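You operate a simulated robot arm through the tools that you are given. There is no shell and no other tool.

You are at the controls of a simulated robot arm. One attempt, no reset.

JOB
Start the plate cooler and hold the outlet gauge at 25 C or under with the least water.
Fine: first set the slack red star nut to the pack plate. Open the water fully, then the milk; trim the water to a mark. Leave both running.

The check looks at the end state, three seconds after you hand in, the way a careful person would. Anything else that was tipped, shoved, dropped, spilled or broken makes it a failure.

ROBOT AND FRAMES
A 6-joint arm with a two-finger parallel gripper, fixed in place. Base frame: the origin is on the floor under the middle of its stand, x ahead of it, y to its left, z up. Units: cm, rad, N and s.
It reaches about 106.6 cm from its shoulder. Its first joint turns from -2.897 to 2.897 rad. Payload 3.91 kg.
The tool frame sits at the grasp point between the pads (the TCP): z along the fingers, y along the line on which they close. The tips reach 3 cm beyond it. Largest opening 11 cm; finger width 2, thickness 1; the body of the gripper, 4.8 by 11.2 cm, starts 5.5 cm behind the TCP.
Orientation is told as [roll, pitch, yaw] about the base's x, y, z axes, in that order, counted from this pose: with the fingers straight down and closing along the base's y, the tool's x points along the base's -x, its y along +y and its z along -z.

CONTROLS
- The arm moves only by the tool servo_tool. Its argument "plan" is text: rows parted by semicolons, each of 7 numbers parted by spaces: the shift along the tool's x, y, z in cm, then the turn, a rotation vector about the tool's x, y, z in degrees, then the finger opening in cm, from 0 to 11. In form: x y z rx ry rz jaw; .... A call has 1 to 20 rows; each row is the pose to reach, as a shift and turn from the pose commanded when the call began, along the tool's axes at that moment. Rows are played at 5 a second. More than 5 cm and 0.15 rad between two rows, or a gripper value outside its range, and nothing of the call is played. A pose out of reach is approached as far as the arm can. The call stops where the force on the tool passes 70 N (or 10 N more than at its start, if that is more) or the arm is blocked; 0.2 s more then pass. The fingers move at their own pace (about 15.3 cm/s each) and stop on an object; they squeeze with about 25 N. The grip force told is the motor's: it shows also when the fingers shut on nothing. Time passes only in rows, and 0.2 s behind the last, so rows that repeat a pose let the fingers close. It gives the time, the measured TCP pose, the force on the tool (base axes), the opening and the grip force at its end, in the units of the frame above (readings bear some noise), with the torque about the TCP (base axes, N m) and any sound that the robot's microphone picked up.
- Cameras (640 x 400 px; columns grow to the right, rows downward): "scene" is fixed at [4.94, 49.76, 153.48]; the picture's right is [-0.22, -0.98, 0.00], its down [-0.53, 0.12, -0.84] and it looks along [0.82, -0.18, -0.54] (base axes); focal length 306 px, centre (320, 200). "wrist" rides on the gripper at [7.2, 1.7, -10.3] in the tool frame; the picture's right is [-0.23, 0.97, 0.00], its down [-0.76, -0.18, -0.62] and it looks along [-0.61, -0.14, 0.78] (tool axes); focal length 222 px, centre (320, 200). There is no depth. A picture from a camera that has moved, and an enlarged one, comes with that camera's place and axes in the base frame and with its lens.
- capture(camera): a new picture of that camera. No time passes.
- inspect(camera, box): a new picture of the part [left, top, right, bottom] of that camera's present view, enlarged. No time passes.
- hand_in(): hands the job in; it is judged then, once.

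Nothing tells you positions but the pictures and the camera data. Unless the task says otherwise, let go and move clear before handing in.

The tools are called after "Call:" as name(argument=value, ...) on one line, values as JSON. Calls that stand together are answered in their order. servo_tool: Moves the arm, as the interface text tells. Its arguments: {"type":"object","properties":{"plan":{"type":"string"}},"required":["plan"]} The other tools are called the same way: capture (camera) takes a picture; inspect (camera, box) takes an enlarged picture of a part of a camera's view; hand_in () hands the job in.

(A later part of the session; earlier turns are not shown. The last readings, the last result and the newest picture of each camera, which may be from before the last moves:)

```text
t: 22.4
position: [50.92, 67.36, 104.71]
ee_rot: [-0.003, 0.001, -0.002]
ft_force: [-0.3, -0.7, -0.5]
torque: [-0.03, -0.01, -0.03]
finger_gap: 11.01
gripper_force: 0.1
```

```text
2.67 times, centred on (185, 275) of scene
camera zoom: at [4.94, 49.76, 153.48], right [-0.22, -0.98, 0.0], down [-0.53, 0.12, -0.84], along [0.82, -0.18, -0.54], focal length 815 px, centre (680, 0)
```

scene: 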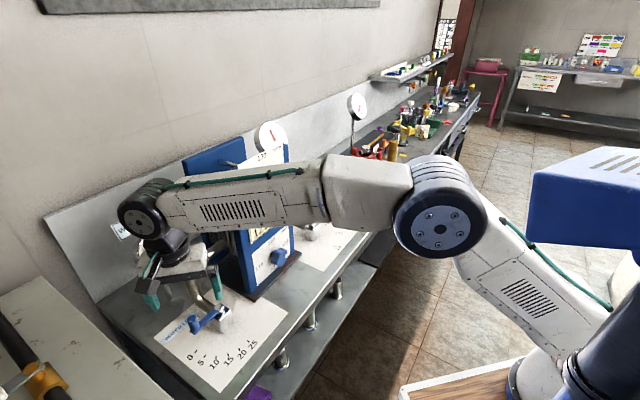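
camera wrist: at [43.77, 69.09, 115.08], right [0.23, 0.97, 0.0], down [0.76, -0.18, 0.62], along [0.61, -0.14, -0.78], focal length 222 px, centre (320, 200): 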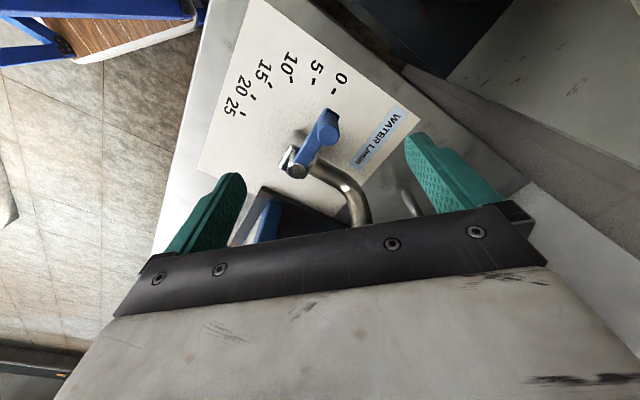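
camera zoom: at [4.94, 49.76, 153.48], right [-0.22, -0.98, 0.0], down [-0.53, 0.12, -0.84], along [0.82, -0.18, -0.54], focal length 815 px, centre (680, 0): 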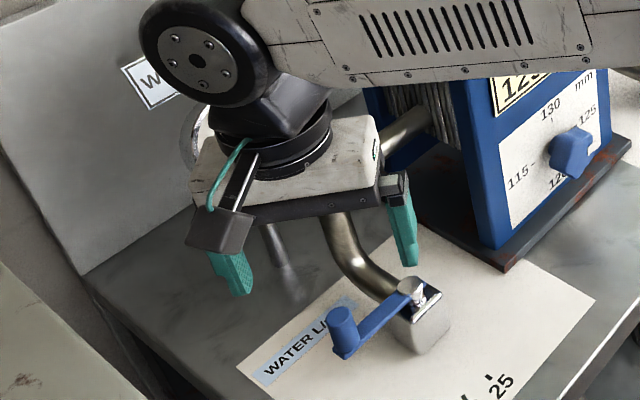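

The knob sits about 0.75 cm further in +y than the tool axis. I'll correct, narrow the jaws and descend over the knob with the tips staying above the lever.

Call:
servo_tool(plan="-0.3 0.75 0 0 0 0 8; -0.3 0.75 1.5 0 0 0 6; -0.3 0.75 3.5 0 0 0 6; -0.3 0.75 5.5 0 0 0 6; -0.3 0.75 6.8 0 0 0 6; -0.3 0.75 7.7 0 0 0 6; -0.3 0.75 7.7 0 0 0 6")

Call:
capture(camera="wrist")

Call:
inspect(camera="scene", box=[110, 200, 260, 350])

```text
t: 24.0
position: [50.99, 68.12, 97.32]
ee_rot: [-0.002, 0.002, 0.0]
ft_force: [0.8, -0.2, -0.2]
torque: [0.01, -0.01, 0.02]
finger_gap: 6.01
gripper_force: 0.1
```

```text
taken
camera wrist: at [43.83, 69.92, 107.55], right [0.23, 0.97, 0.0], down [0.76, -0.18, 0.62], along [0.61, -0.14, -0.78], focal length 222 px, centre (320, 200)
```

wrist: 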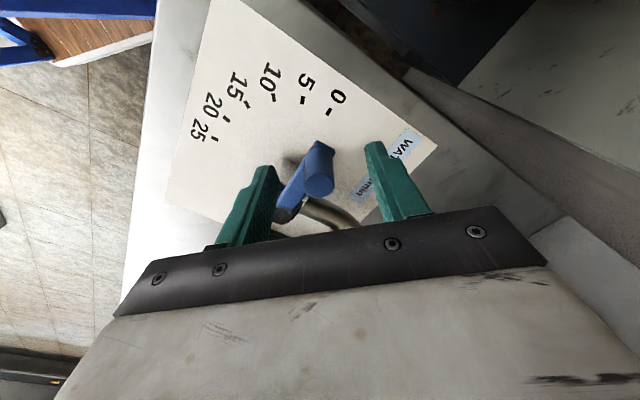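

```text
2.67 times, centred on (185, 275) of scene
camera zoom: at [4.94, 49.76, 153.48], right [-0.22, -0.98, 0.0], down [-0.53, 0.12, -0.84], along [0.82, -0.18, -0.54], focal length 815 px, centre (680, 0)
```

zoom: 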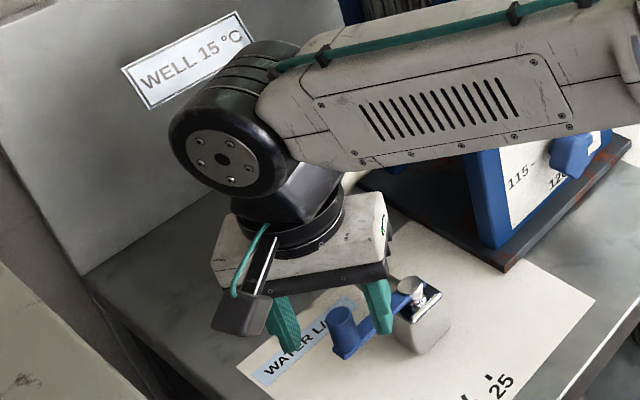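

The knob is centred between the fingers. I close on it.

Call:
servo_tool(plan="0 0 0 0 0 0 4; 0 0 0 0 0 0 2; 0 0 0 0 0 0 1; 0 0 0 0 0 0 1")

Call:
inspect(camera="wrist", box=[170, 60, 470, 260])

Call:
inspect(camera="scene", box=[100, 200, 200, 300])

```text
t: 25.0
position: [51.09, 67.94, 97.29]
ee_rot: [-0.004, 0.002, -0.001]
ft_force: [-3.5, -21.5, -0.5]
torque: [-0.04, 0.33, -0.2]
finger_gap: 1.89
gripper_force: 44.6
```

```text
2.00 times, centred on (320, 160) of wrist
camera zoom: at [43.88, 69.78, 107.56], right [0.23, 0.97, 0.0], down [0.76, -0.18, 0.62], along [0.61, -0.14, -0.78], focal length 444 px, centre (320, 280)
```

zoom: 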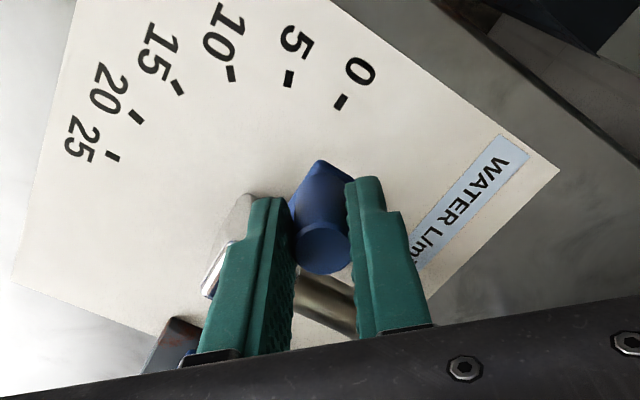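

```text
4.00 times, centred on (150, 250) of scene
camera zoom: at [4.94, 49.76, 153.48], right [-0.22, -0.98, 0.0], down [-0.53, 0.12, -0.84], along [0.82, -0.18, -0.54], focal length 1222 px, centre (1000, 0)
```

zoom: 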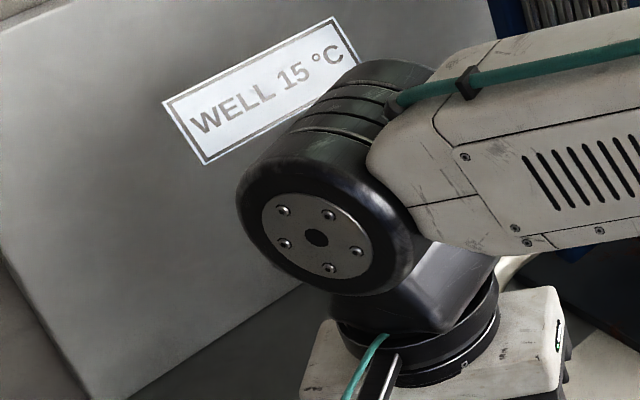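

I have the knob (1.9 cm across) with a slight side load, so I'll shift 0.15 cm and swing the lever anticlockwise around its pivot, half way first, turning the hand with it.

Call:
servo_tool(plan="0 -0.15 0 0 0 0 1; 0.59 -0.83 0 0 0 -7.5 1; 1.09 -1.57 0 0 0 -15 1; 1.49 -2.38 0 0 0 -22.5 1; 1.78 -3.23 0 0 0 -30 1; 1.95 -4.11 0 0 0 -37.5 1; 2.01 -5.01 0 0 0 -45 1; 2.01 -5.01 0 0 0 -45 1")

Call:
capture(camera="wrist")

Call:
capture(camera="scene")

```text
t: 26.8
position: [49.16, 63.26, 97.29]
ee_rot: [0.0, 0.001, 0.786]
ft_force: [14.3, 1.7, 2.6]
torque: [0.8, -0.41, 0.11]
finger_gap: 1.94
gripper_force: 45.4
```

```text
taken
camera wrist: at [42.92, 59.22, 107.56], right [-0.53, 0.85, 0.0], down [0.66, 0.41, 0.62], along [0.53, 0.33, -0.78], focal length 222 px, centre (320, 200)
```

wrist: 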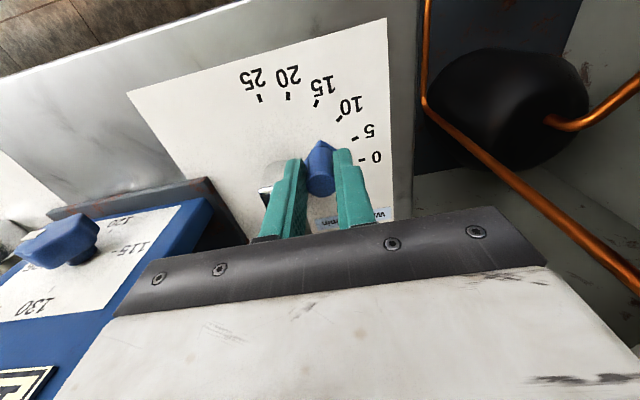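

```text
taken
```

scene: 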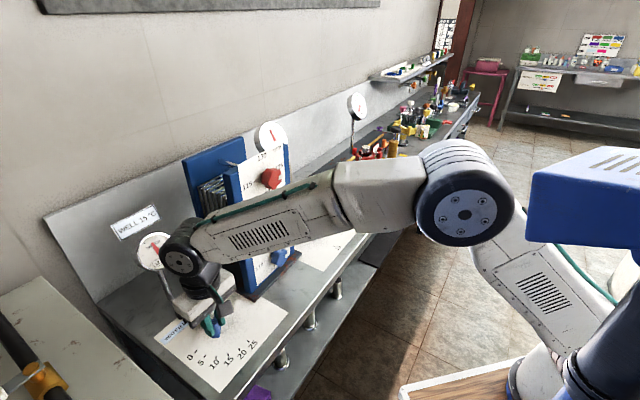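

The lever swings smoothly. I continue to the full 25 mark.

Call:
servo_tool(plan="0.52 -0.73 0 0 0 -7.5 1; 0.99 -1.48 0 0 0 -15 1; 1.38 -2.28 0 0 0 -22.5 1; 1.66 -3.11 0 0 0 -30 1; 1.83 -3.98 0 0 0 -37.5 1; 1.89 -4.86 0 0 0 -45 1; 1.89 -4.86 0 0 0 -45 1")

Call:
capture(camera="wrist")

Call:
capture(camera="scene")

```text
t: 28.4
position: [51.18, 58.4, 97.2]
ee_rot: [-0.002, 0.004, 1.573]
ft_force: [-17.5, -12.7, 17.8]
torque: [-0.89, 0.04, 0.19]
finger_gap: 1.89
gripper_force: 45.2
```

```text
taken
camera wrist: at [49.48, 51.23, 107.56], right [-0.97, 0.22, 0.0], down [0.18, 0.76, 0.62], along [0.14, 0.61, -0.78], focal length 222 px, centre (320, 200)
```

wrist: 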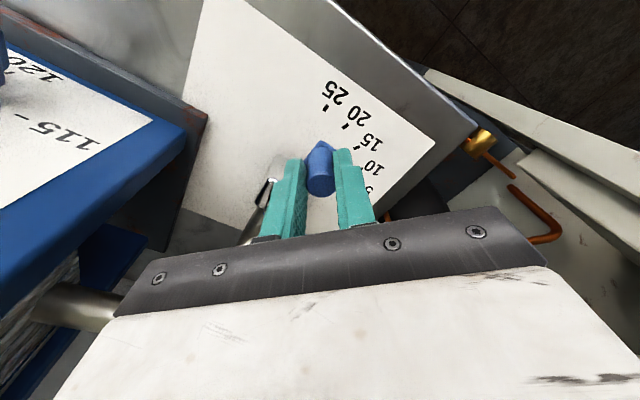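

```text
taken
```

scene: 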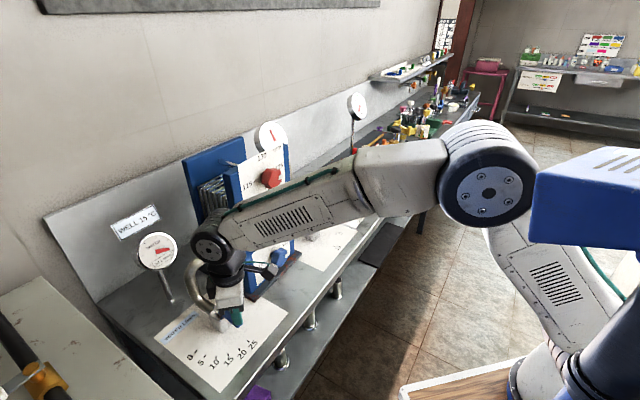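

Call:
inspect(camera="scene", box=[130, 225, 190, 285])

Call:
inspect(camera="wrist", box=[230, 60, 430, 220])

```text
6.67 times, centred on (160, 255) of scene
camera zoom: at [4.94, 49.76, 153.48], right [-0.22, -0.98, 0.0], down [-0.53, 0.12, -0.84], along [0.82, -0.18, -0.54], focal length 2037 px, centre (1387, -167)
```

zoom: 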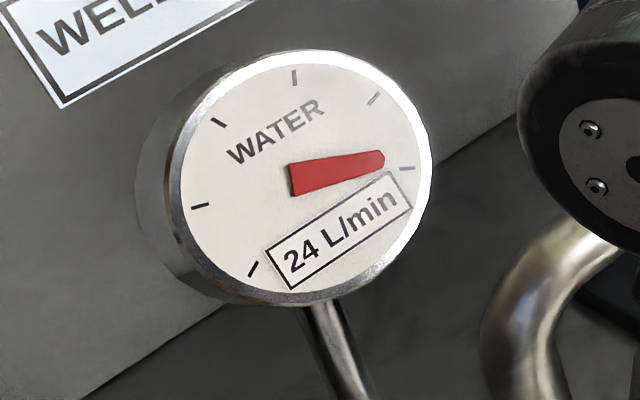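

```text
2.50 times, centred on (330, 140) of wrist
camera zoom: at [49.48, 51.23, 107.56], right [-0.97, 0.22, 0.0], down [0.18, 0.76, 0.62], along [0.14, 0.61, -0.78], focal length 555 px, centre (295, 350)
```

zoom: 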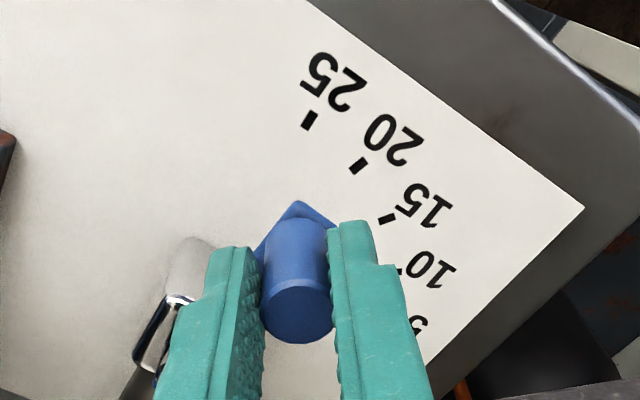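

The water gauge reads 24 L/min, so the lever is just short of fully open. I nudge it about 5° further.

Call:
servo_tool(plan="0.25 -0.15 0 0 0 -2.5 1; 0.5 -0.32 0 0 0 -5 1; 0.5 -0.32 0 0 0 -5 1")

Call:
inspect(camera="scene", box=[130, 225, 190, 285])

```text
t: 29.2
position: [51.44, 58.12, 97.23]
ee_rot: [-0.002, -0.005, 1.659]
ft_force: [-8.5, 12.2, 19.7]
torque: [1.22, 0.73, 0.09]
finger_gap: 1.87
gripper_force: 45.4
```

```text
6.67 times, centred on (160, 255) of scene
camera zoom: at [4.94, 49.76, 153.48], right [-0.22, -0.98, 0.0], down [-0.53, 0.12, -0.84], along [0.82, -0.18, -0.54], focal length 2037 px, centre (1387, -167)
```

zoom: 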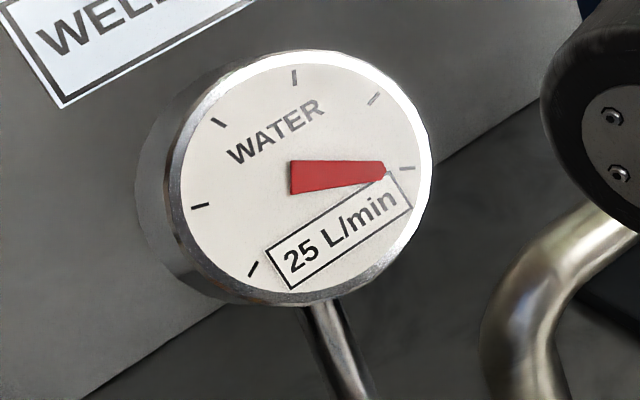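

Water reads 25 L/min, fully open. I release the knob, rise and back off from the bench on the way to the milk valve.

Call:
servo_tool(plan="0 0 0 0 0 0 4; 0 0 0 0 0 0 6; 0 0 0 0 0 0 6; 0 0 -3 0 0 0 6; 0 0 -7 0 0 0 6; 0 0 -11 0 0 0 6; 0 0 -15 0 0 0 6; 1.9 2.3 -18 0 0 1.5 6; 4.2 5 -21 0 0 3 6; 6.43 7.66 -23 0 0 5 6; 6.43 7.66 -23 0 0 5 6")

Call:
capture(camera="scene")

Call:
capture(camera="wrist")

```text
t: 31.6
position: [44.73, 51.23, 120.14]
ee_rot: [0.002, 0.002, 1.572]
ft_force: [0.0, 0.2, 0.7]
torque: [0.01, -0.03, -0.02]
finger_gap: 6.0
gripper_force: 0.0
```

```text
taken
```

scene: 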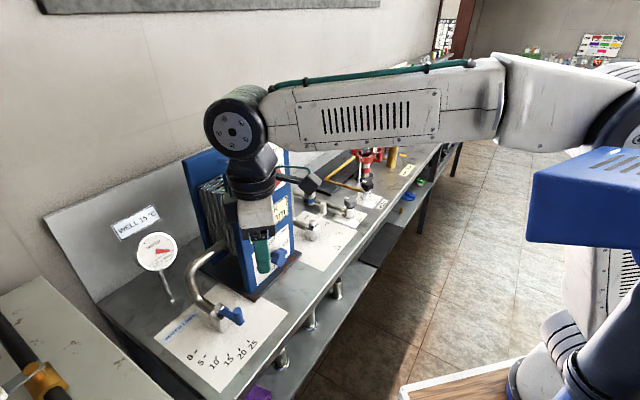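

```text
taken
camera wrist: at [42.98, 43.9, 130.44], right [-0.97, 0.23, 0.0], down [0.18, 0.76, 0.62], along [0.14, 0.61, -0.78], focal length 222 px, centre (320, 200)
```

wrist: 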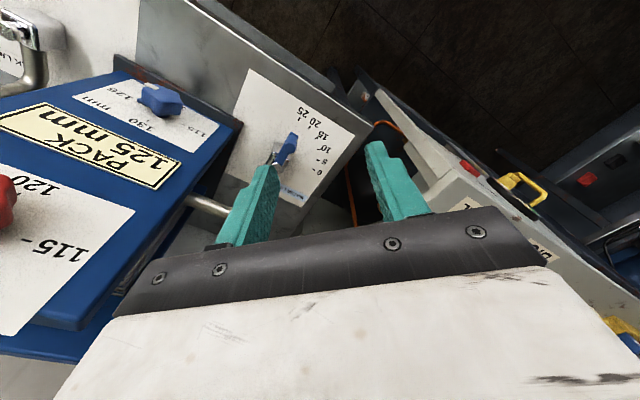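

The water lever now points toward 25. I travel along the front of the bench to the milk side, staying clear of the pack.

Call:
servo_tool(plan="2.73 -2.52 0 0 0 0 6; 5.47 -5.03 0 0 0 0 6; 8.2 -7.55 0 0 0 0 6; 10.9 -10.07 0 0 0 0 6; 13.7 -12.6 0 0 0 0 6; 16.4 -15.1 0 0 0 0 6; 19.1 -17.6 0 0 0 0 6; 21.9 -20.1 0 0 0 0 6; 24.6 -22.6 0 0 0 0 6; 27.3 -25.2 0 0 0 0 6; 30.1 -27.7 0 0 0 0 6; 32.8 -30.2 0 0 0 0 6; 32.8 -30.2 0 0 0 0 6")

Call:
capture(camera="scene")

Call:
capture(camera="wrist")

```text
t: 34.4
position: [74.6, 17.9, 120.3]
ee_rot: [0.001, 0.001, 1.572]
ft_force: [0.3, 0.2, -0.8]
torque: [0.0, 0.02, -0.03]
finger_gap: 5.99
gripper_force: 0.1
```

```text
taken
```

scene: 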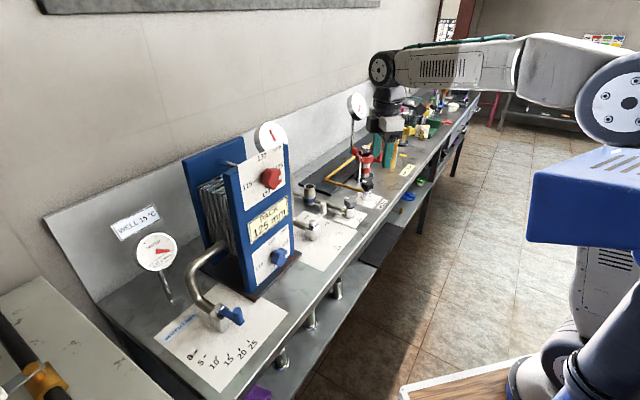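

```text
taken
camera wrist: at [73.0, 10.61, 130.63], right [-0.97, 0.23, 0.0], down [0.18, 0.76, 0.62], along [0.14, 0.61, -0.78], focal length 222 px, centre (320, 200)
```

wrist: 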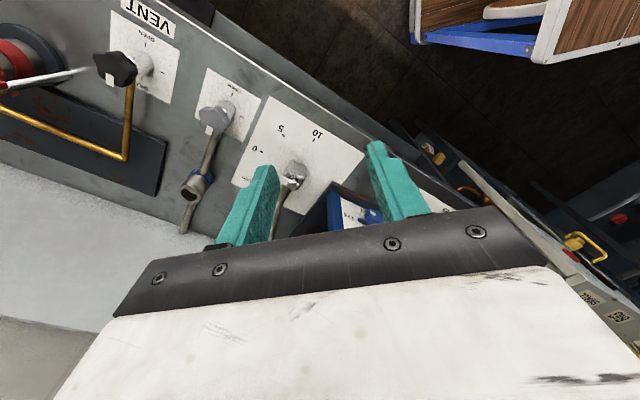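

I'm in front of the milk valve now. Zooming to measure its lever and knob.

Call:
inspect(camera="wrist", box=[160, 60, 380, 240])

Call:
inspect(camera="scene", box=[290, 170, 380, 270])

Call:
inspect(camera="scene", box=[130, 225, 250, 345])

```text
2.22 times, centred on (270, 150) of wrist
camera zoom: at [73.0, 10.61, 130.63], right [-0.97, 0.23, 0.0], down [0.18, 0.76, 0.62], along [0.14, 0.61, -0.78], focal length 494 px, centre (431, 311)
```

zoom: 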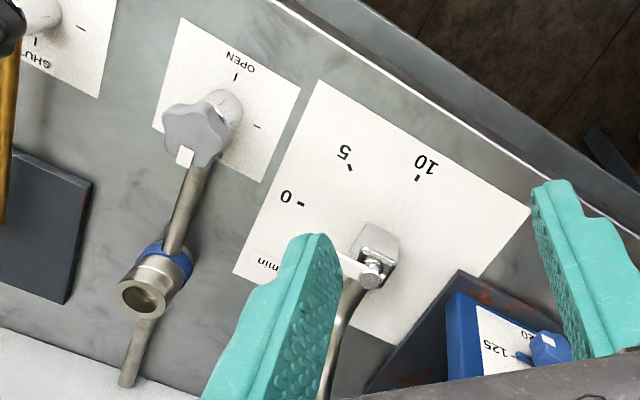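

```text
4.00 times, centred on (335, 220) of scene
camera zoom: at [4.94, 49.76, 153.48], right [-0.22, -0.98, 0.0], down [-0.53, 0.12, -0.84], along [0.82, -0.18, -0.54], focal length 1222 px, centre (260, 120)
```

zoom: 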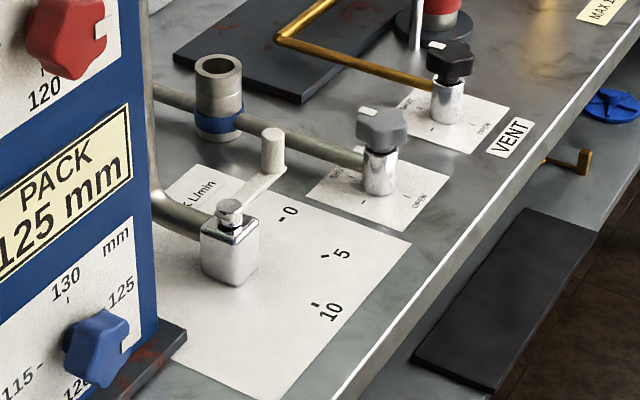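

```text
3.33 times, centred on (190, 285) of scene
camera zoom: at [4.94, 49.76, 153.48], right [-0.22, -0.98, 0.0], down [-0.53, 0.12, -0.84], along [0.82, -0.18, -0.54], focal length 1018 px, centre (753, -83)
```

zoom: 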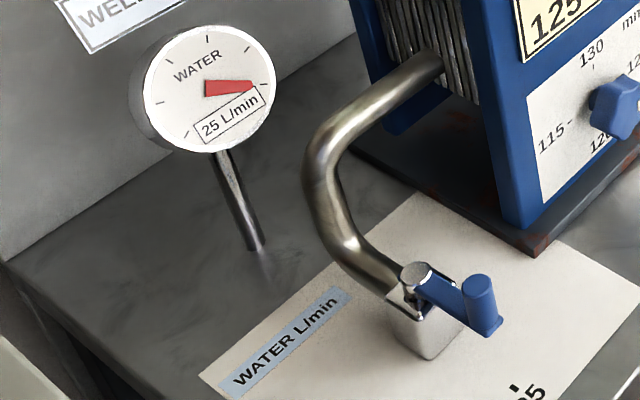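

The milk knob should be near (89.4,30.2,96.6), pivot near (84.6,35.0); 0 points right along the bench and 10 to the robot. I move above the knob.

Call:
servo_tool(plan="-2.05 -2.47 2 0 0 0 6; -4.1 -4.93 4.5 0 0 0 6; -6.15 -7.4 7 0 0 0 6; -8.2 -9.87 10 0 0 0 6; -10.25 -12.33 13 0 0 0 6; -12.3 -14.8 15.3 0 0 0 6; -12.3 -14.8 15.3 0 0 0 6")

Call:
capture(camera="wrist")

Call:
capture(camera="scene")

Call:
inspect(camera="wrist", box=[200, 60, 440, 240])

```text
t: 36.0
position: [89.58, 30.28, 104.82]
ee_rot: [0.002, 0.0, 1.571]
ft_force: [0.4, 0.1, -0.2]
torque: [0.03, -0.02, -0.03]
finger_gap: 6.0
gripper_force: 0.1
```

```text
taken
camera wrist: at [87.91, 23.08, 115.17], right [-0.97, 0.23, 0.0], down [0.18, 0.76, 0.62], along [0.14, 0.61, -0.78], focal length 222 px, centre (320, 200)
```

wrist: 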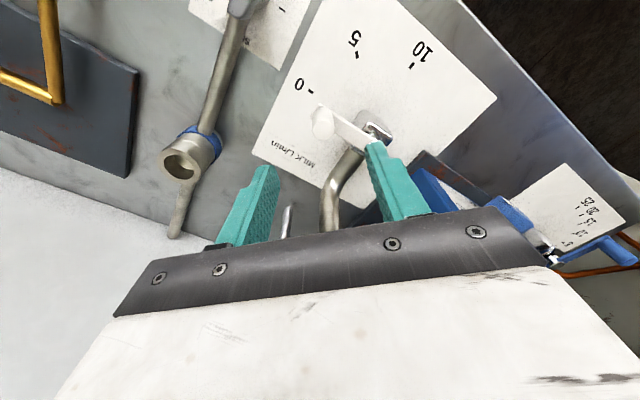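

```text
taken
```

scene: 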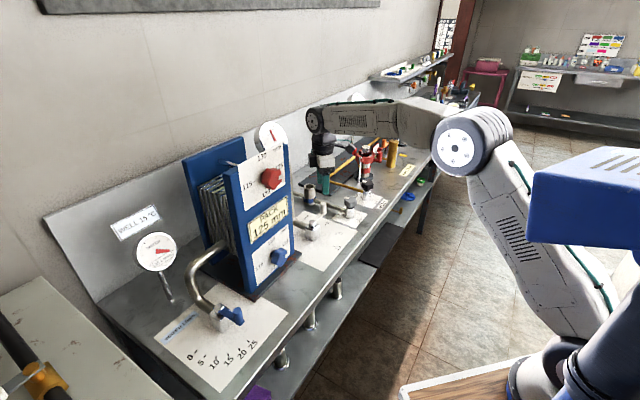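

```text
2.22 times, centred on (320, 150) of wrist
camera zoom: at [87.91, 23.08, 115.17], right [-0.97, 0.23, 0.0], down [0.18, 0.76, 0.62], along [0.14, 0.61, -0.78], focal length 494 px, centre (320, 311)
```

zoom: 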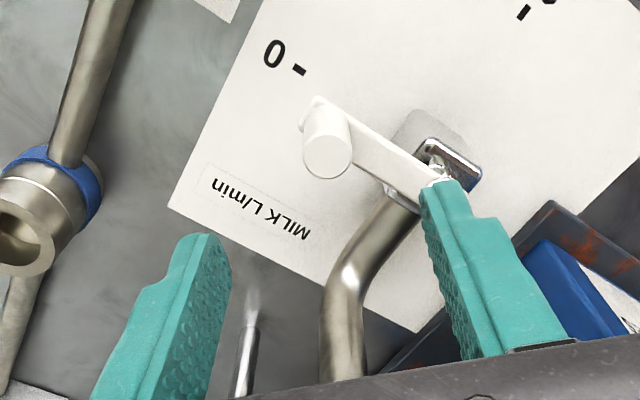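

The knob is within 0.3 cm of the tool axis. I correct and descend onto it, then close.

Call:
servo_tool(plan="0.19 0.26 0 0 0 0 6; 0.19 0.26 2 0 0 0 6; 0.19 0.26 4 0 0 0 6; 0.19 0.26 6 0 0 0 6; 0.19 0.26 7.7 0 0 0 6; 0.19 0.26 7.7 0 0 0 6; 0.19 0.26 7.7 0 0 0 4; 0.19 0.26 7.7 0 0 0 2; 0.19 0.26 7.7 0 0 0 1; 0.19 0.26 7.7 0 0 0 1")

Call:
inspect(camera="wrist", box=[200, 60, 440, 240])

Call:
inspect(camera="scene", box=[260, 110, 380, 240])

```text
t: 38.2
position: [89.19, 30.03, 97.11]
ee_rot: [0.001, 0.002, 1.572]
ft_force: [-0.1, 0.5, -1.8]
torque: [-0.04, -0.49, 0.04]
finger_gap: 1.9
gripper_force: 45.1
```

```text
2.22 times, centred on (320, 150) of wrist
camera zoom: at [87.59, 22.87, 107.42], right [-0.97, 0.23, 0.0], down [0.18, 0.76, 0.62], along [0.14, 0.61, -0.78], focal length 494 px, centre (320, 311)
```

zoom: 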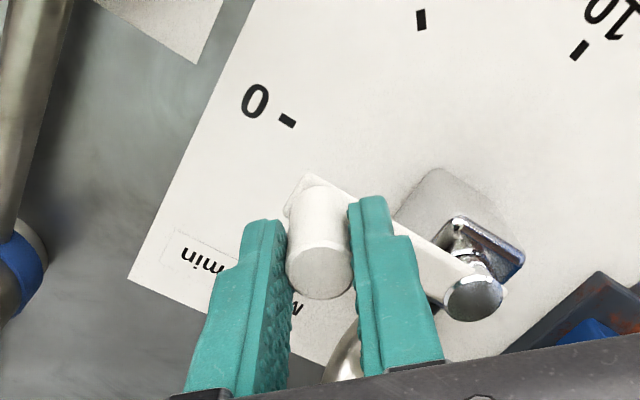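

```text
3.08 times, centred on (320, 175) of scene
camera zoom: at [4.94, 49.76, 153.48], right [-0.22, -0.98, 0.0], down [-0.53, 0.12, -0.84], along [0.82, -0.18, -0.54], focal length 940 px, centre (320, 277)
```

zoom: 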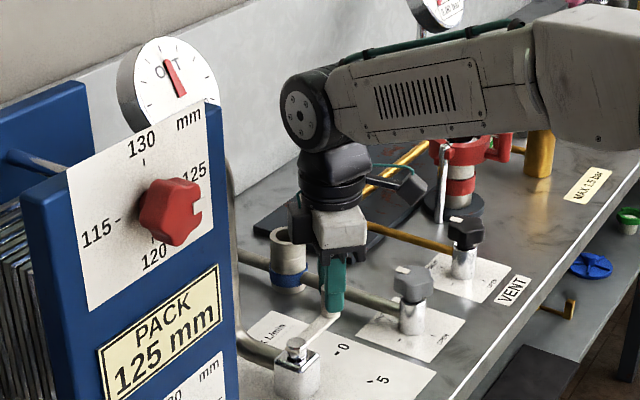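

The milk knob is held firmly. Now I swing the milk lever clockwise, half way first.

Call:
servo_tool(plan="0.6 0.68 0 0 0 7.5 1; 1.1 1.43 0 0 0 15 1; 1.5 2.24 0 0 0 22.5 1; 1.79 3.09 0 0 0 30 1; 1.96 3.98 0 0 0 37.5 1; 2.02 4.88 0 0 0 45 1; 2.02 4.88 0 0 0 45 1")

Call:
capture(camera="wrist")

Call:
inspect(camera="scene", box=[260, 110, 380, 240])

```text
t: 39.8
position: [84.34, 28.16, 97.06]
ee_rot: [-0.001, 0.0, 0.784]
ft_force: [-2.2, 2.9, 8.5]
torque: [0.02, 0.89, 0.15]
finger_gap: 1.9
gripper_force: 44.9
```

```text
taken
camera wrist: at [78.11, 24.26, 107.42], right [-0.53, 0.85, 0.0], down [0.67, 0.41, 0.62], along [0.53, 0.33, -0.78], focal length 222 px, centre (320, 200)
```

wrist: 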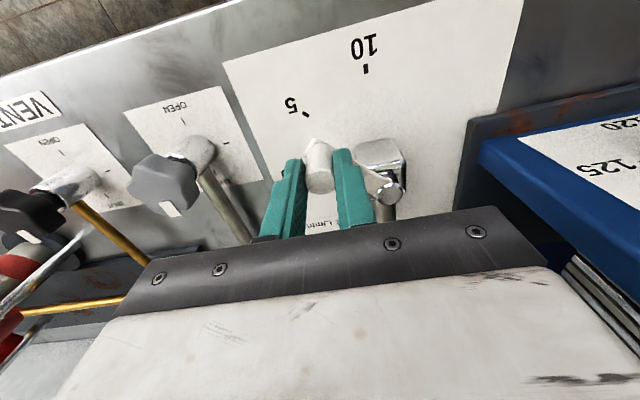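

```text
3.08 times, centred on (320, 175) of scene
camera zoom: at [4.94, 49.76, 153.48], right [-0.22, -0.98, 0.0], down [-0.53, 0.12, -0.84], along [0.82, -0.18, -0.54], focal length 940 px, centre (320, 277)
```

zoom: 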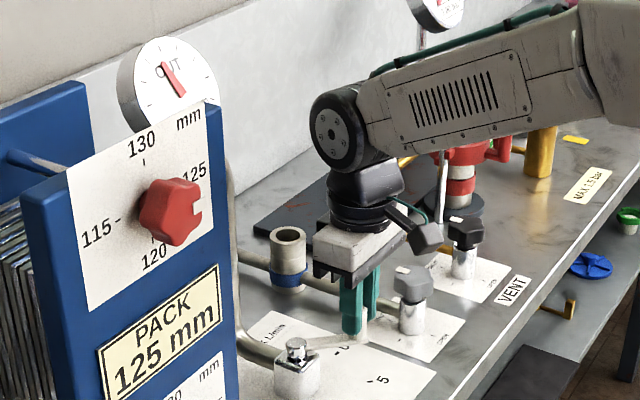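

The milk lever is at the 5 mark and moving freely. I continue to the 10 mark.

Call:
servo_tool(plan="0.6 0.68 0 0 0 7.5 1; 1.1 1.43 0 0 0 15 1; 1.5 2.24 0 0 0 22.5 1; 1.79 3.09 0 0 0 30 1; 1.96 3.98 0 0 0 37.5 1; 2.02 4.88 0 0 0 45 1; 2.02 5.1 0 0 0 47 1; 2.02 5.1 0 0 0 47 1")

Call:
capture(camera="wrist")

Call:
inspect(camera="scene", box=[260, 110, 380, 240])

```text
t: 41.6
position: [79.45, 30.28, 97.02]
ee_rot: [-0.001, 0.0, -0.036]
ft_force: [25.5, 3.1, -2.3]
torque: [0.57, -1.33, -0.14]
finger_gap: 1.87
gripper_force: 45.5
```

```text
taken
camera wrist: at [72.36, 32.25, 107.39], right [0.26, 0.96, 0.0], down [0.75, -0.2, 0.62], along [0.6, -0.17, -0.78], focal length 222 px, centre (320, 200)
```

wrist: 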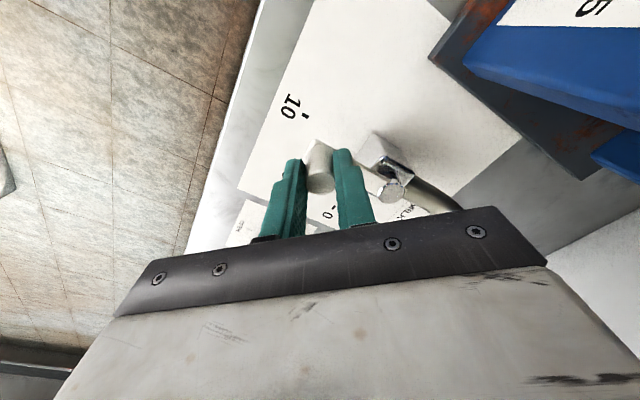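

```text
3.08 times, centred on (320, 175) of scene
camera zoom: at [4.94, 49.76, 153.48], right [-0.22, -0.98, 0.0], down [-0.53, 0.12, -0.84], along [0.82, -0.18, -0.54], focal length 940 px, centre (320, 277)
```

zoom: 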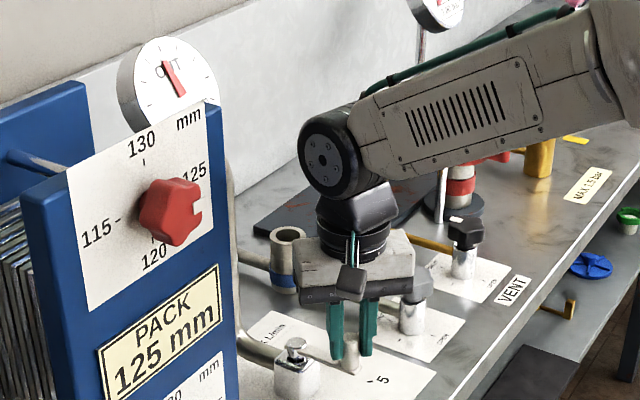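

The milk lever appears to be at 10 with a rise in force, as if at its end stop. I'll zoom to confirm.

Call:
inspect(camera="wrist", box=[230, 60, 450, 220])

Call:
inspect(camera="scene", box=[245, 110, 305, 155])

```text
2.50 times, centred on (340, 140) of wrist
camera zoom: at [72.36, 32.25, 107.39], right [0.26, 0.96, 0.0], down [0.75, -0.2, 0.62], along [0.6, -0.17, -0.78], focal length 555 px, centre (270, 350)
```

zoom: 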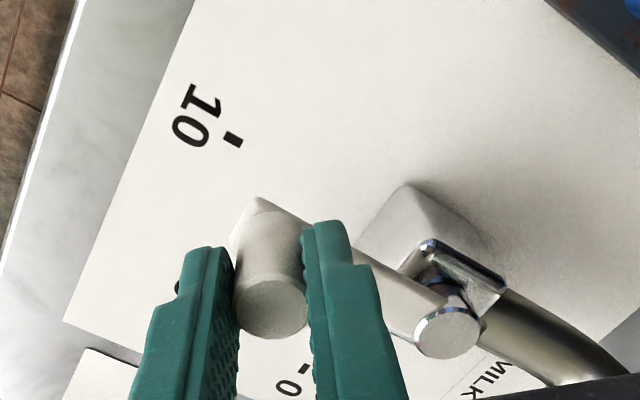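

```text
8.89 times, centred on (275, 132) of scene
camera zoom: at [4.94, 49.76, 153.48], right [-0.22, -0.98, 0.0], down [-0.53, 0.12, -0.84], along [0.82, -0.18, -0.54], focal length 2716 px, centre (720, 800)
```

zoom: 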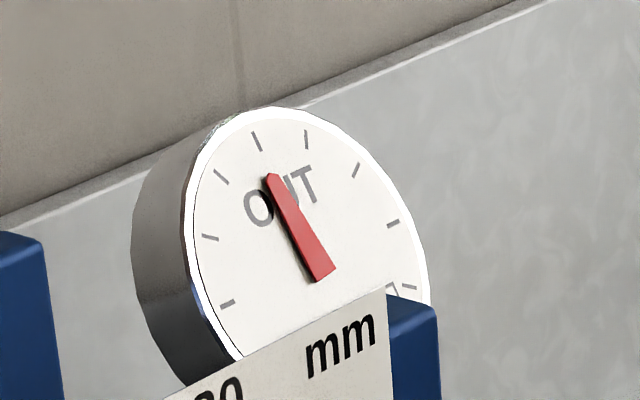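

The milk lever is at 10 against its end stop. I let go, rise and back away from the bench.

Call:
servo_tool(plan="0 0 0 0 0 0 4; 0 0 0 0 0 0 6; 0 0 0 0 0 0 6; 0 0 -3 0 0 0 6; 0 0 -7 0 0 0 6; 0 0 -11 0 0 0 6; 0 0 -15 0 0 -5 6; 2.1 -2.1 -18 0 0 -12 6; 4.6 -4.6 -21 0 0 -19 6; 7 -7 -23 0 0 -26 6; 9.5 -9.5 -23 0 0 -33 6; 9.5 -9.5 -23 0 0 -40 6; 9.5 -9.5 -23 0 0 -47 6; 9.5 -9.5 -23 0 0 -47 6")

Call:
capture(camera="wrist")

Call:
capture(camera="scene")

Call:
inspect(camera="scene", box=[290, 170, 380, 270])

Call:
inspect(camera="scene", box=[245, 110, 305, 155])

```text
t: 44.6
position: [69.46, 21.12, 120.02]
ee_rot: [-0.001, 0.001, 0.787]
ft_force: [0.2, -0.1, -0.4]
torque: [-0.01, 0.01, 0.0]
finger_gap: 6.0
gripper_force: 0.2
```

```text
taken
camera wrist: at [63.18, 17.3, 130.41], right [-0.53, 0.85, 0.0], down [0.66, 0.41, 0.62], along [0.53, 0.33, -0.78], focal length 222 px, centre (320, 200)
```

wrist: 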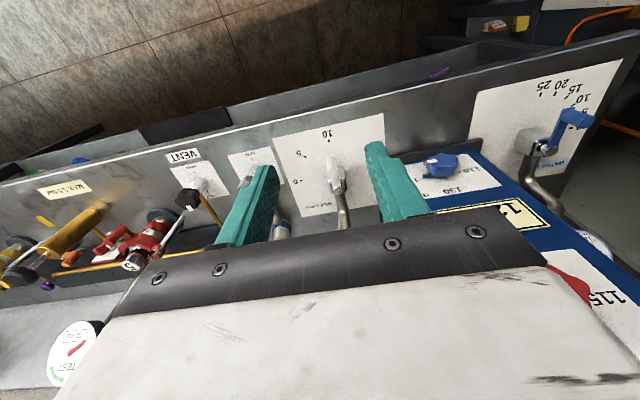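

```text
taken
```

scene: 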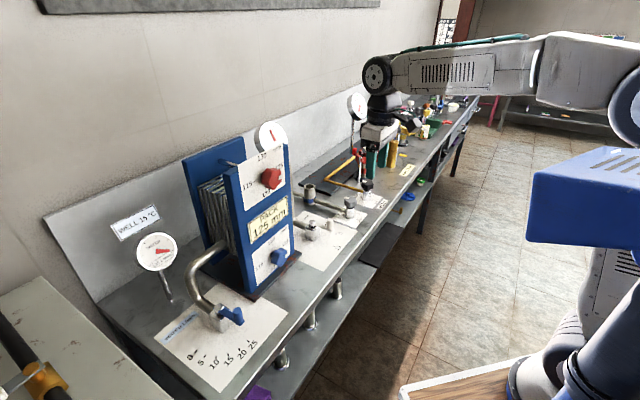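

```text
4.00 times, centred on (335, 220) of scene
camera zoom: at [4.94, 49.76, 153.48], right [-0.22, -0.98, 0.0], down [-0.53, 0.12, -0.84], along [0.82, -0.18, -0.54], focal length 1222 px, centre (260, 120)
```

zoom: 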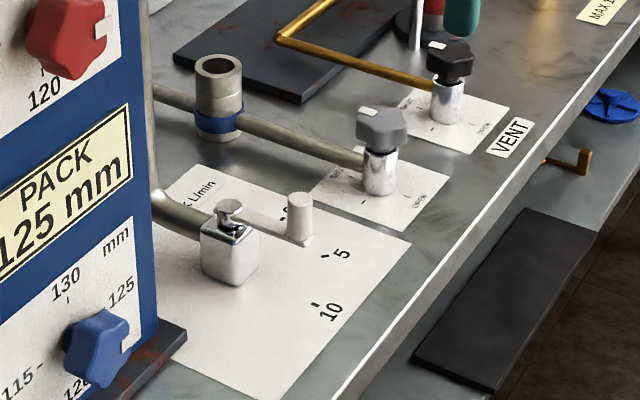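

```text
8.89 times, centred on (275, 132) of scene
camera zoom: at [4.94, 49.76, 153.48], right [-0.22, -0.98, 0.0], down [-0.53, 0.12, -0.84], along [0.82, -0.18, -0.54], focal length 2716 px, centre (720, 800)
```

zoom: 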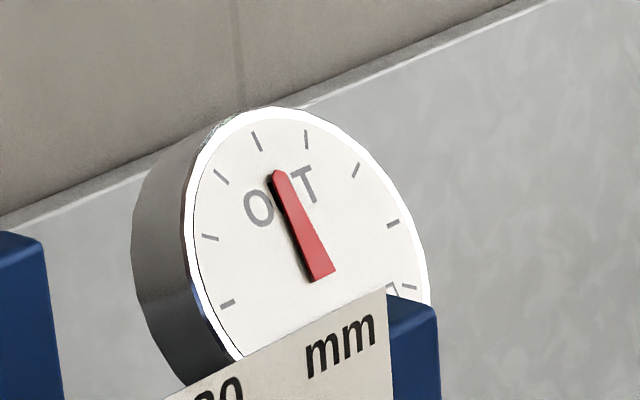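

The milk lever now points at 10, and the outlet gauge sits near 20. I travel back along the bench front to above the water knob.

Call:
servo_tool(plan="0 3.9 0 0 0 0 6; 0 7.8 0 0 0 0 6; 0 11.7 0 0 0 0 6; 0 15.6 0 0 0 0 6; 0 19.5 0 0 0 0 6; 0 23.4 0 0 0 0 6; 0 27.3 0 0 0 0 6; 0 31.2 0 0 0 0 6; 0 35.1 0 0 0 0 6; 0 39.1 0 0 0 0 6; -3 39.1 3 0 0 0 6; -6 39.1 6 0 0 0 6; -9 39.1 9 0 0 0 6; -12 39.1 12 0 0 0 6; -13.4 39.1 15 0 0 0 6; -13.4 39.1 15 0 0 0 6")

Call:
capture(camera="wrist")

Call:
inspect(camera="wrist", box=[220, 60, 440, 220])

Call:
inspect(camera="scene", box=[245, 110, 305, 155])

Call:
capture(camera="scene")

```text
t: 48.0
position: [51.17, 58.67, 105.19]
ee_rot: [0.0, 0.002, 0.785]
ft_force: [0.1, -0.1, 0.5]
torque: [-0.01, -0.01, 0.01]
finger_gap: 6.03
gripper_force: 0.0
```

```text
taken
camera wrist: at [44.89, 54.74, 115.5], right [-0.53, 0.85, 0.0], down [0.66, 0.41, 0.62], along [0.53, 0.33, -0.78], focal length 222 px, centre (320, 200)
```

wrist: 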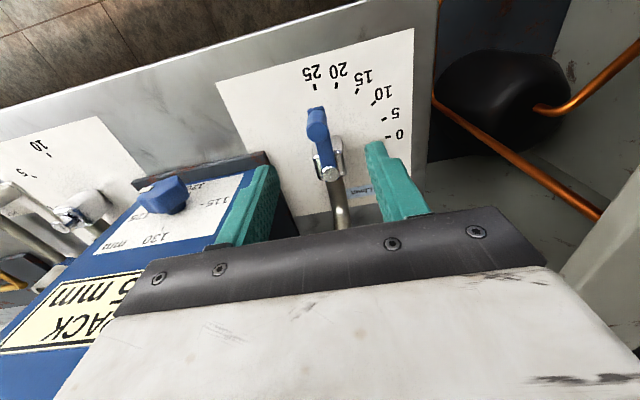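

```text
2.50 times, centred on (330, 140) of wrist
camera zoom: at [44.89, 54.74, 115.5], right [-0.53, 0.85, 0.0], down [0.66, 0.41, 0.62], along [0.53, 0.33, -0.78], focal length 555 px, centre (295, 350)
```

zoom: 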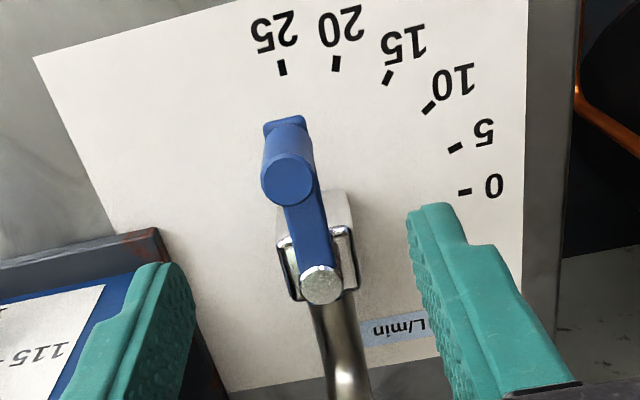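

```text
8.89 times, centred on (275, 132) of scene
camera zoom: at [4.94, 49.76, 153.48], right [-0.22, -0.98, 0.0], down [-0.53, 0.12, -0.84], along [0.82, -0.18, -0.54], focal length 2716 px, centre (720, 800)
```

zoom: 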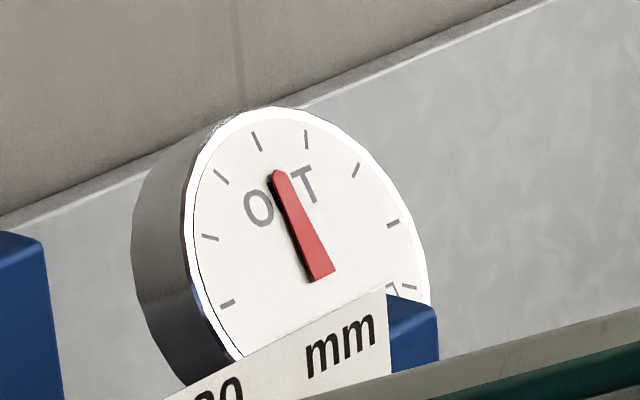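

```text
taken
```

scene: 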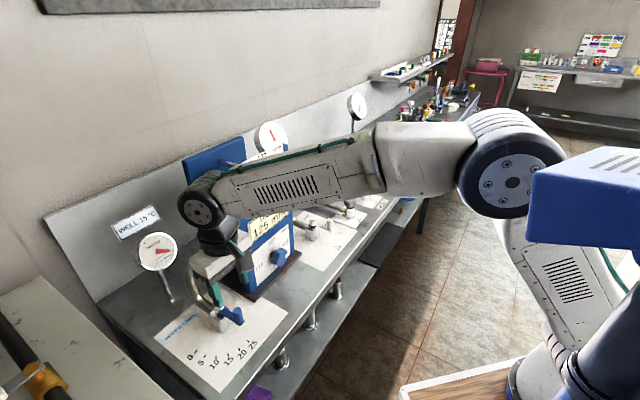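

The outlet holds near 20 at full water. I centre on the water knob, descend and grip it for trimming.

Call:
servo_tool(plan="0.05 -0.37 0 0 0 0 6; 0.05 -0.37 2 0 0 0 6; 0.05 -0.37 4 0 0 0 6; 0.05 -0.37 6 0 0 0 6; 0.05 -0.37 8 0 0 0 6; 0.05 -0.37 8 0 0 0 6; 0.05 -0.37 8 0 0 0 4; 0.05 -0.37 8 0 0 0 2; 0.05 -0.37 8 0 0 0 1; 0.05 -0.37 8 0 0 0 1")

Call:
inspect(camera="wrist", box=[220, 60, 440, 220])

Call:
inspect(camera="scene", box=[130, 225, 190, 285])

Call:
inspect(camera="scene", box=[245, 110, 305, 155])

```text
t: 50.2
position: [51.4, 58.35, 97.29]
ee_rot: [0.0, 0.004, 0.787]
ft_force: [-11.3, 13.5, -3.9]
torque: [0.97, 0.35, 0.15]
finger_gap: 1.9
gripper_force: 45.4
```

```text
2.50 times, centred on (330, 140) of wrist
camera zoom: at [45.07, 54.4, 107.52], right [-0.53, 0.85, 0.0], down [0.66, 0.41, 0.62], along [0.53, 0.33, -0.78], focal length 555 px, centre (295, 350)
```

zoom: 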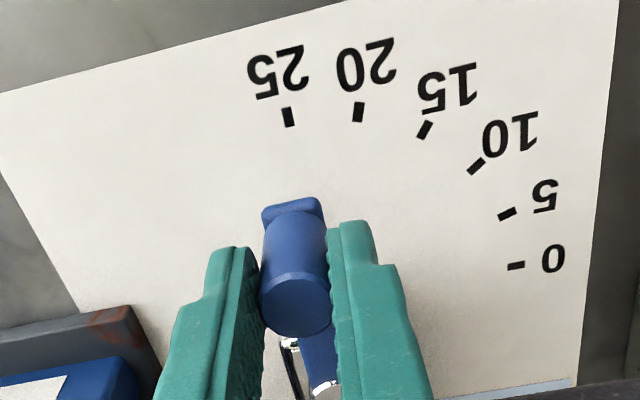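

```text
6.67 times, centred on (160, 255) of scene
camera zoom: at [4.94, 49.76, 153.48], right [-0.22, -0.98, 0.0], down [-0.53, 0.12, -0.84], along [0.82, -0.18, -0.54], focal length 2037 px, centre (1387, -167)
```

zoom: 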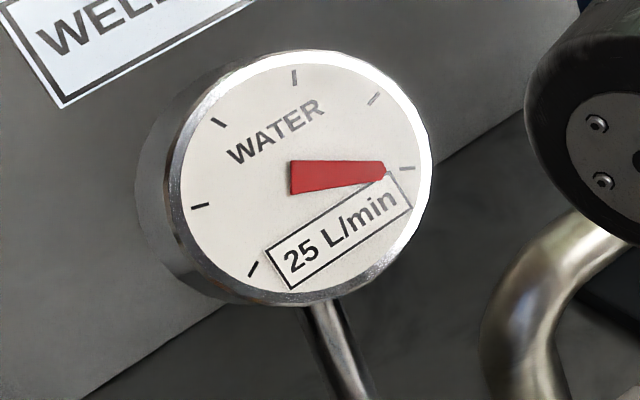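

```text
8.89 times, centred on (275, 132) of scene
camera zoom: at [4.94, 49.76, 153.48], right [-0.22, -0.98, 0.0], down [-0.53, 0.12, -0.84], along [0.82, -0.18, -0.54], focal length 2716 px, centre (720, 800)
```

zoom: 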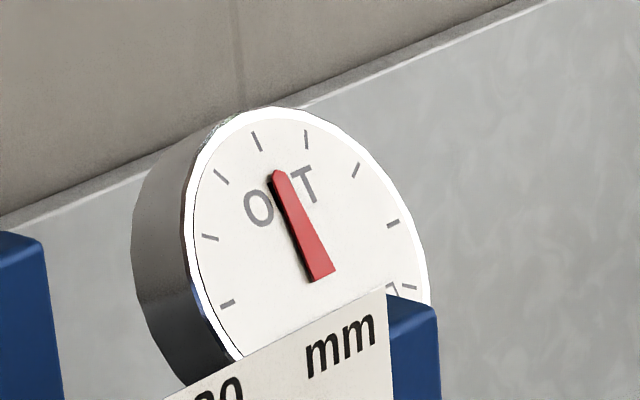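

Gripped at 25 L/min with the outlet steady around 20. I trim the lever back toward 15 and watch the gauges.

Call:
servo_tool(plan="-0.04 0.73 0 0 0 6 1; -0.15 1.45 0 0 0 12 1; -0.34 2.15 0 0 0 18 1; -0.6 2.83 0 0 0 24 1; -0.93 3.48 0 0 0 30 1; -1.33 4.09 0 0 0 36 1; -1.33 4.09 0 0 0 36 1; -1.33 4.09 0 0 0 36 1")

Call:
inspect(camera="wrist", box=[220, 60, 440, 220])

Call:
inspect(camera="scene", box=[130, 225, 190, 285])

Call:
inspect(camera="scene", box=[245, 110, 305, 155])

```text
t: 52.0
position: [49.46, 61.79, 97.24]
ee_rot: [0.0, 0.002, 0.157]
ft_force: [-18.8, -0.5, -3.7]
torque: [0.56, 0.49, 0.18]
finger_gap: 1.93
gripper_force: 45.3
```

```text
2.50 times, centred on (330, 140) of wrist
camera zoom: at [42.1, 62.4, 107.52], right [0.07, 1.0, 0.0], down [0.78, -0.05, 0.62], along [0.62, -0.05, -0.78], focal length 555 px, centre (295, 350)
```

zoom: 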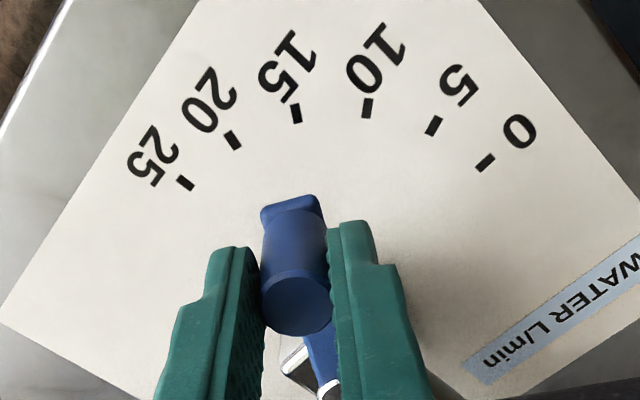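

```text
6.67 times, centred on (160, 255) of scene
camera zoom: at [4.94, 49.76, 153.48], right [-0.22, -0.98, 0.0], down [-0.53, 0.12, -0.84], along [0.82, -0.18, -0.54], focal length 2037 px, centre (1387, -167)
```

zoom: 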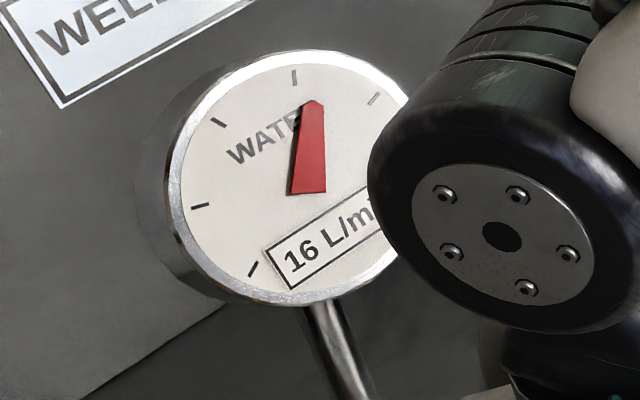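

```text
8.89 times, centred on (275, 132) of scene
camera zoom: at [4.94, 49.76, 153.48], right [-0.22, -0.98, 0.0], down [-0.53, 0.12, -0.84], along [0.82, -0.18, -0.54], focal length 2716 px, centre (720, 800)
```

zoom: 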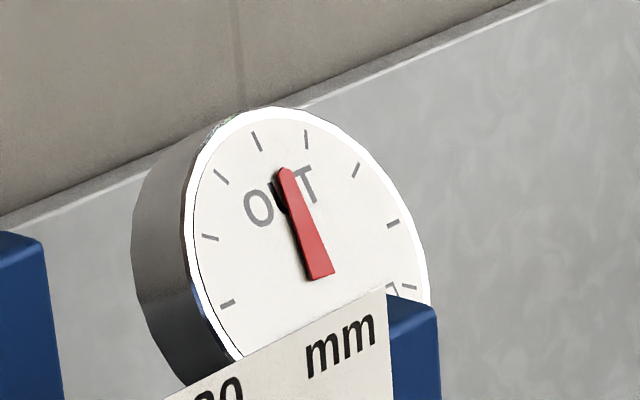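

The water gauge reads 16 and the outlet is climbing. I trim a little more to 15 and hold to let the temperature settle.

Call:
servo_tool(plan="0.08 0.36 0 0 0 3 1; 0.08 0.36 0 0 0 3 1; 0.08 0.36 0 0 0 3 1; 0.08 0.36 0 0 0 3 1; 0.08 0.36 0 0 0 3 1; 0.08 0.36 0 0 0 3 1; 0.08 0.36 0 0 0 3 1; 0.08 0.36 0 0 0 3 1; 0.08 0.36 0 0 0 3 1; 0.08 0.36 0 0 0 3 1; 0.08 0.36 0 0 0 3 1; 0.08 0.36 0 0 0 3 1; 0.08 0.36 0 0 0 3 1; 0.08 0.36 0 0 0 3 1; 0.08 0.36 0 0 0 3 1; 0.08 0.36 0 0 0 3 1; 0.08 0.36 0 0 0 3 1; 0.08 0.36 0 0 0 3 1; 0.08 0.36 0 0 0 3 1; 0.08 0.36 0 0 0 3 1")

Call:
inspect(camera="scene", box=[130, 225, 190, 285])

Call:
inspect(camera="scene", box=[245, 110, 305, 155])

```text
t: 56.2
position: [49.59, 62.08, 97.24]
ee_rot: [-0.001, 0.002, 0.106]
ft_force: [-7.9, -2.5, -13.7]
torque: [0.46, 0.25, -0.04]
finger_gap: 1.92
gripper_force: 45.6
```

```text
6.67 times, centred on (160, 255) of scene
camera zoom: at [4.94, 49.76, 153.48], right [-0.22, -0.98, 0.0], down [-0.53, 0.12, -0.84], along [0.82, -0.18, -0.54], focal length 2037 px, centre (1387, -167)
```

zoom: 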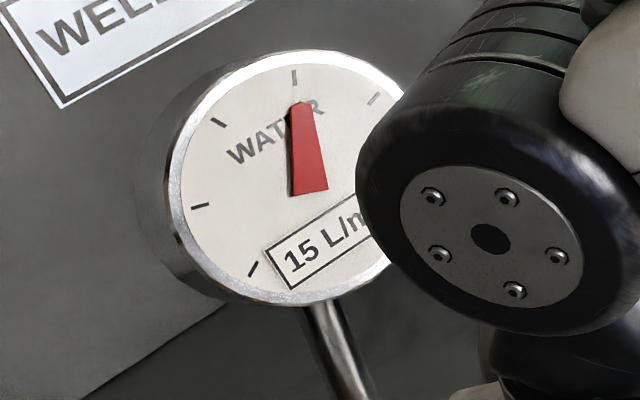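

```text
8.89 times, centred on (275, 132) of scene
camera zoom: at [4.94, 49.76, 153.48], right [-0.22, -0.98, 0.0], down [-0.53, 0.12, -0.84], along [0.82, -0.18, -0.54], focal length 2716 px, centre (720, 800)
```

zoom: 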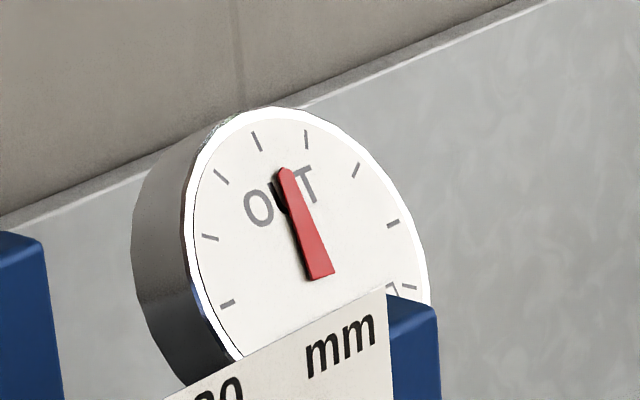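

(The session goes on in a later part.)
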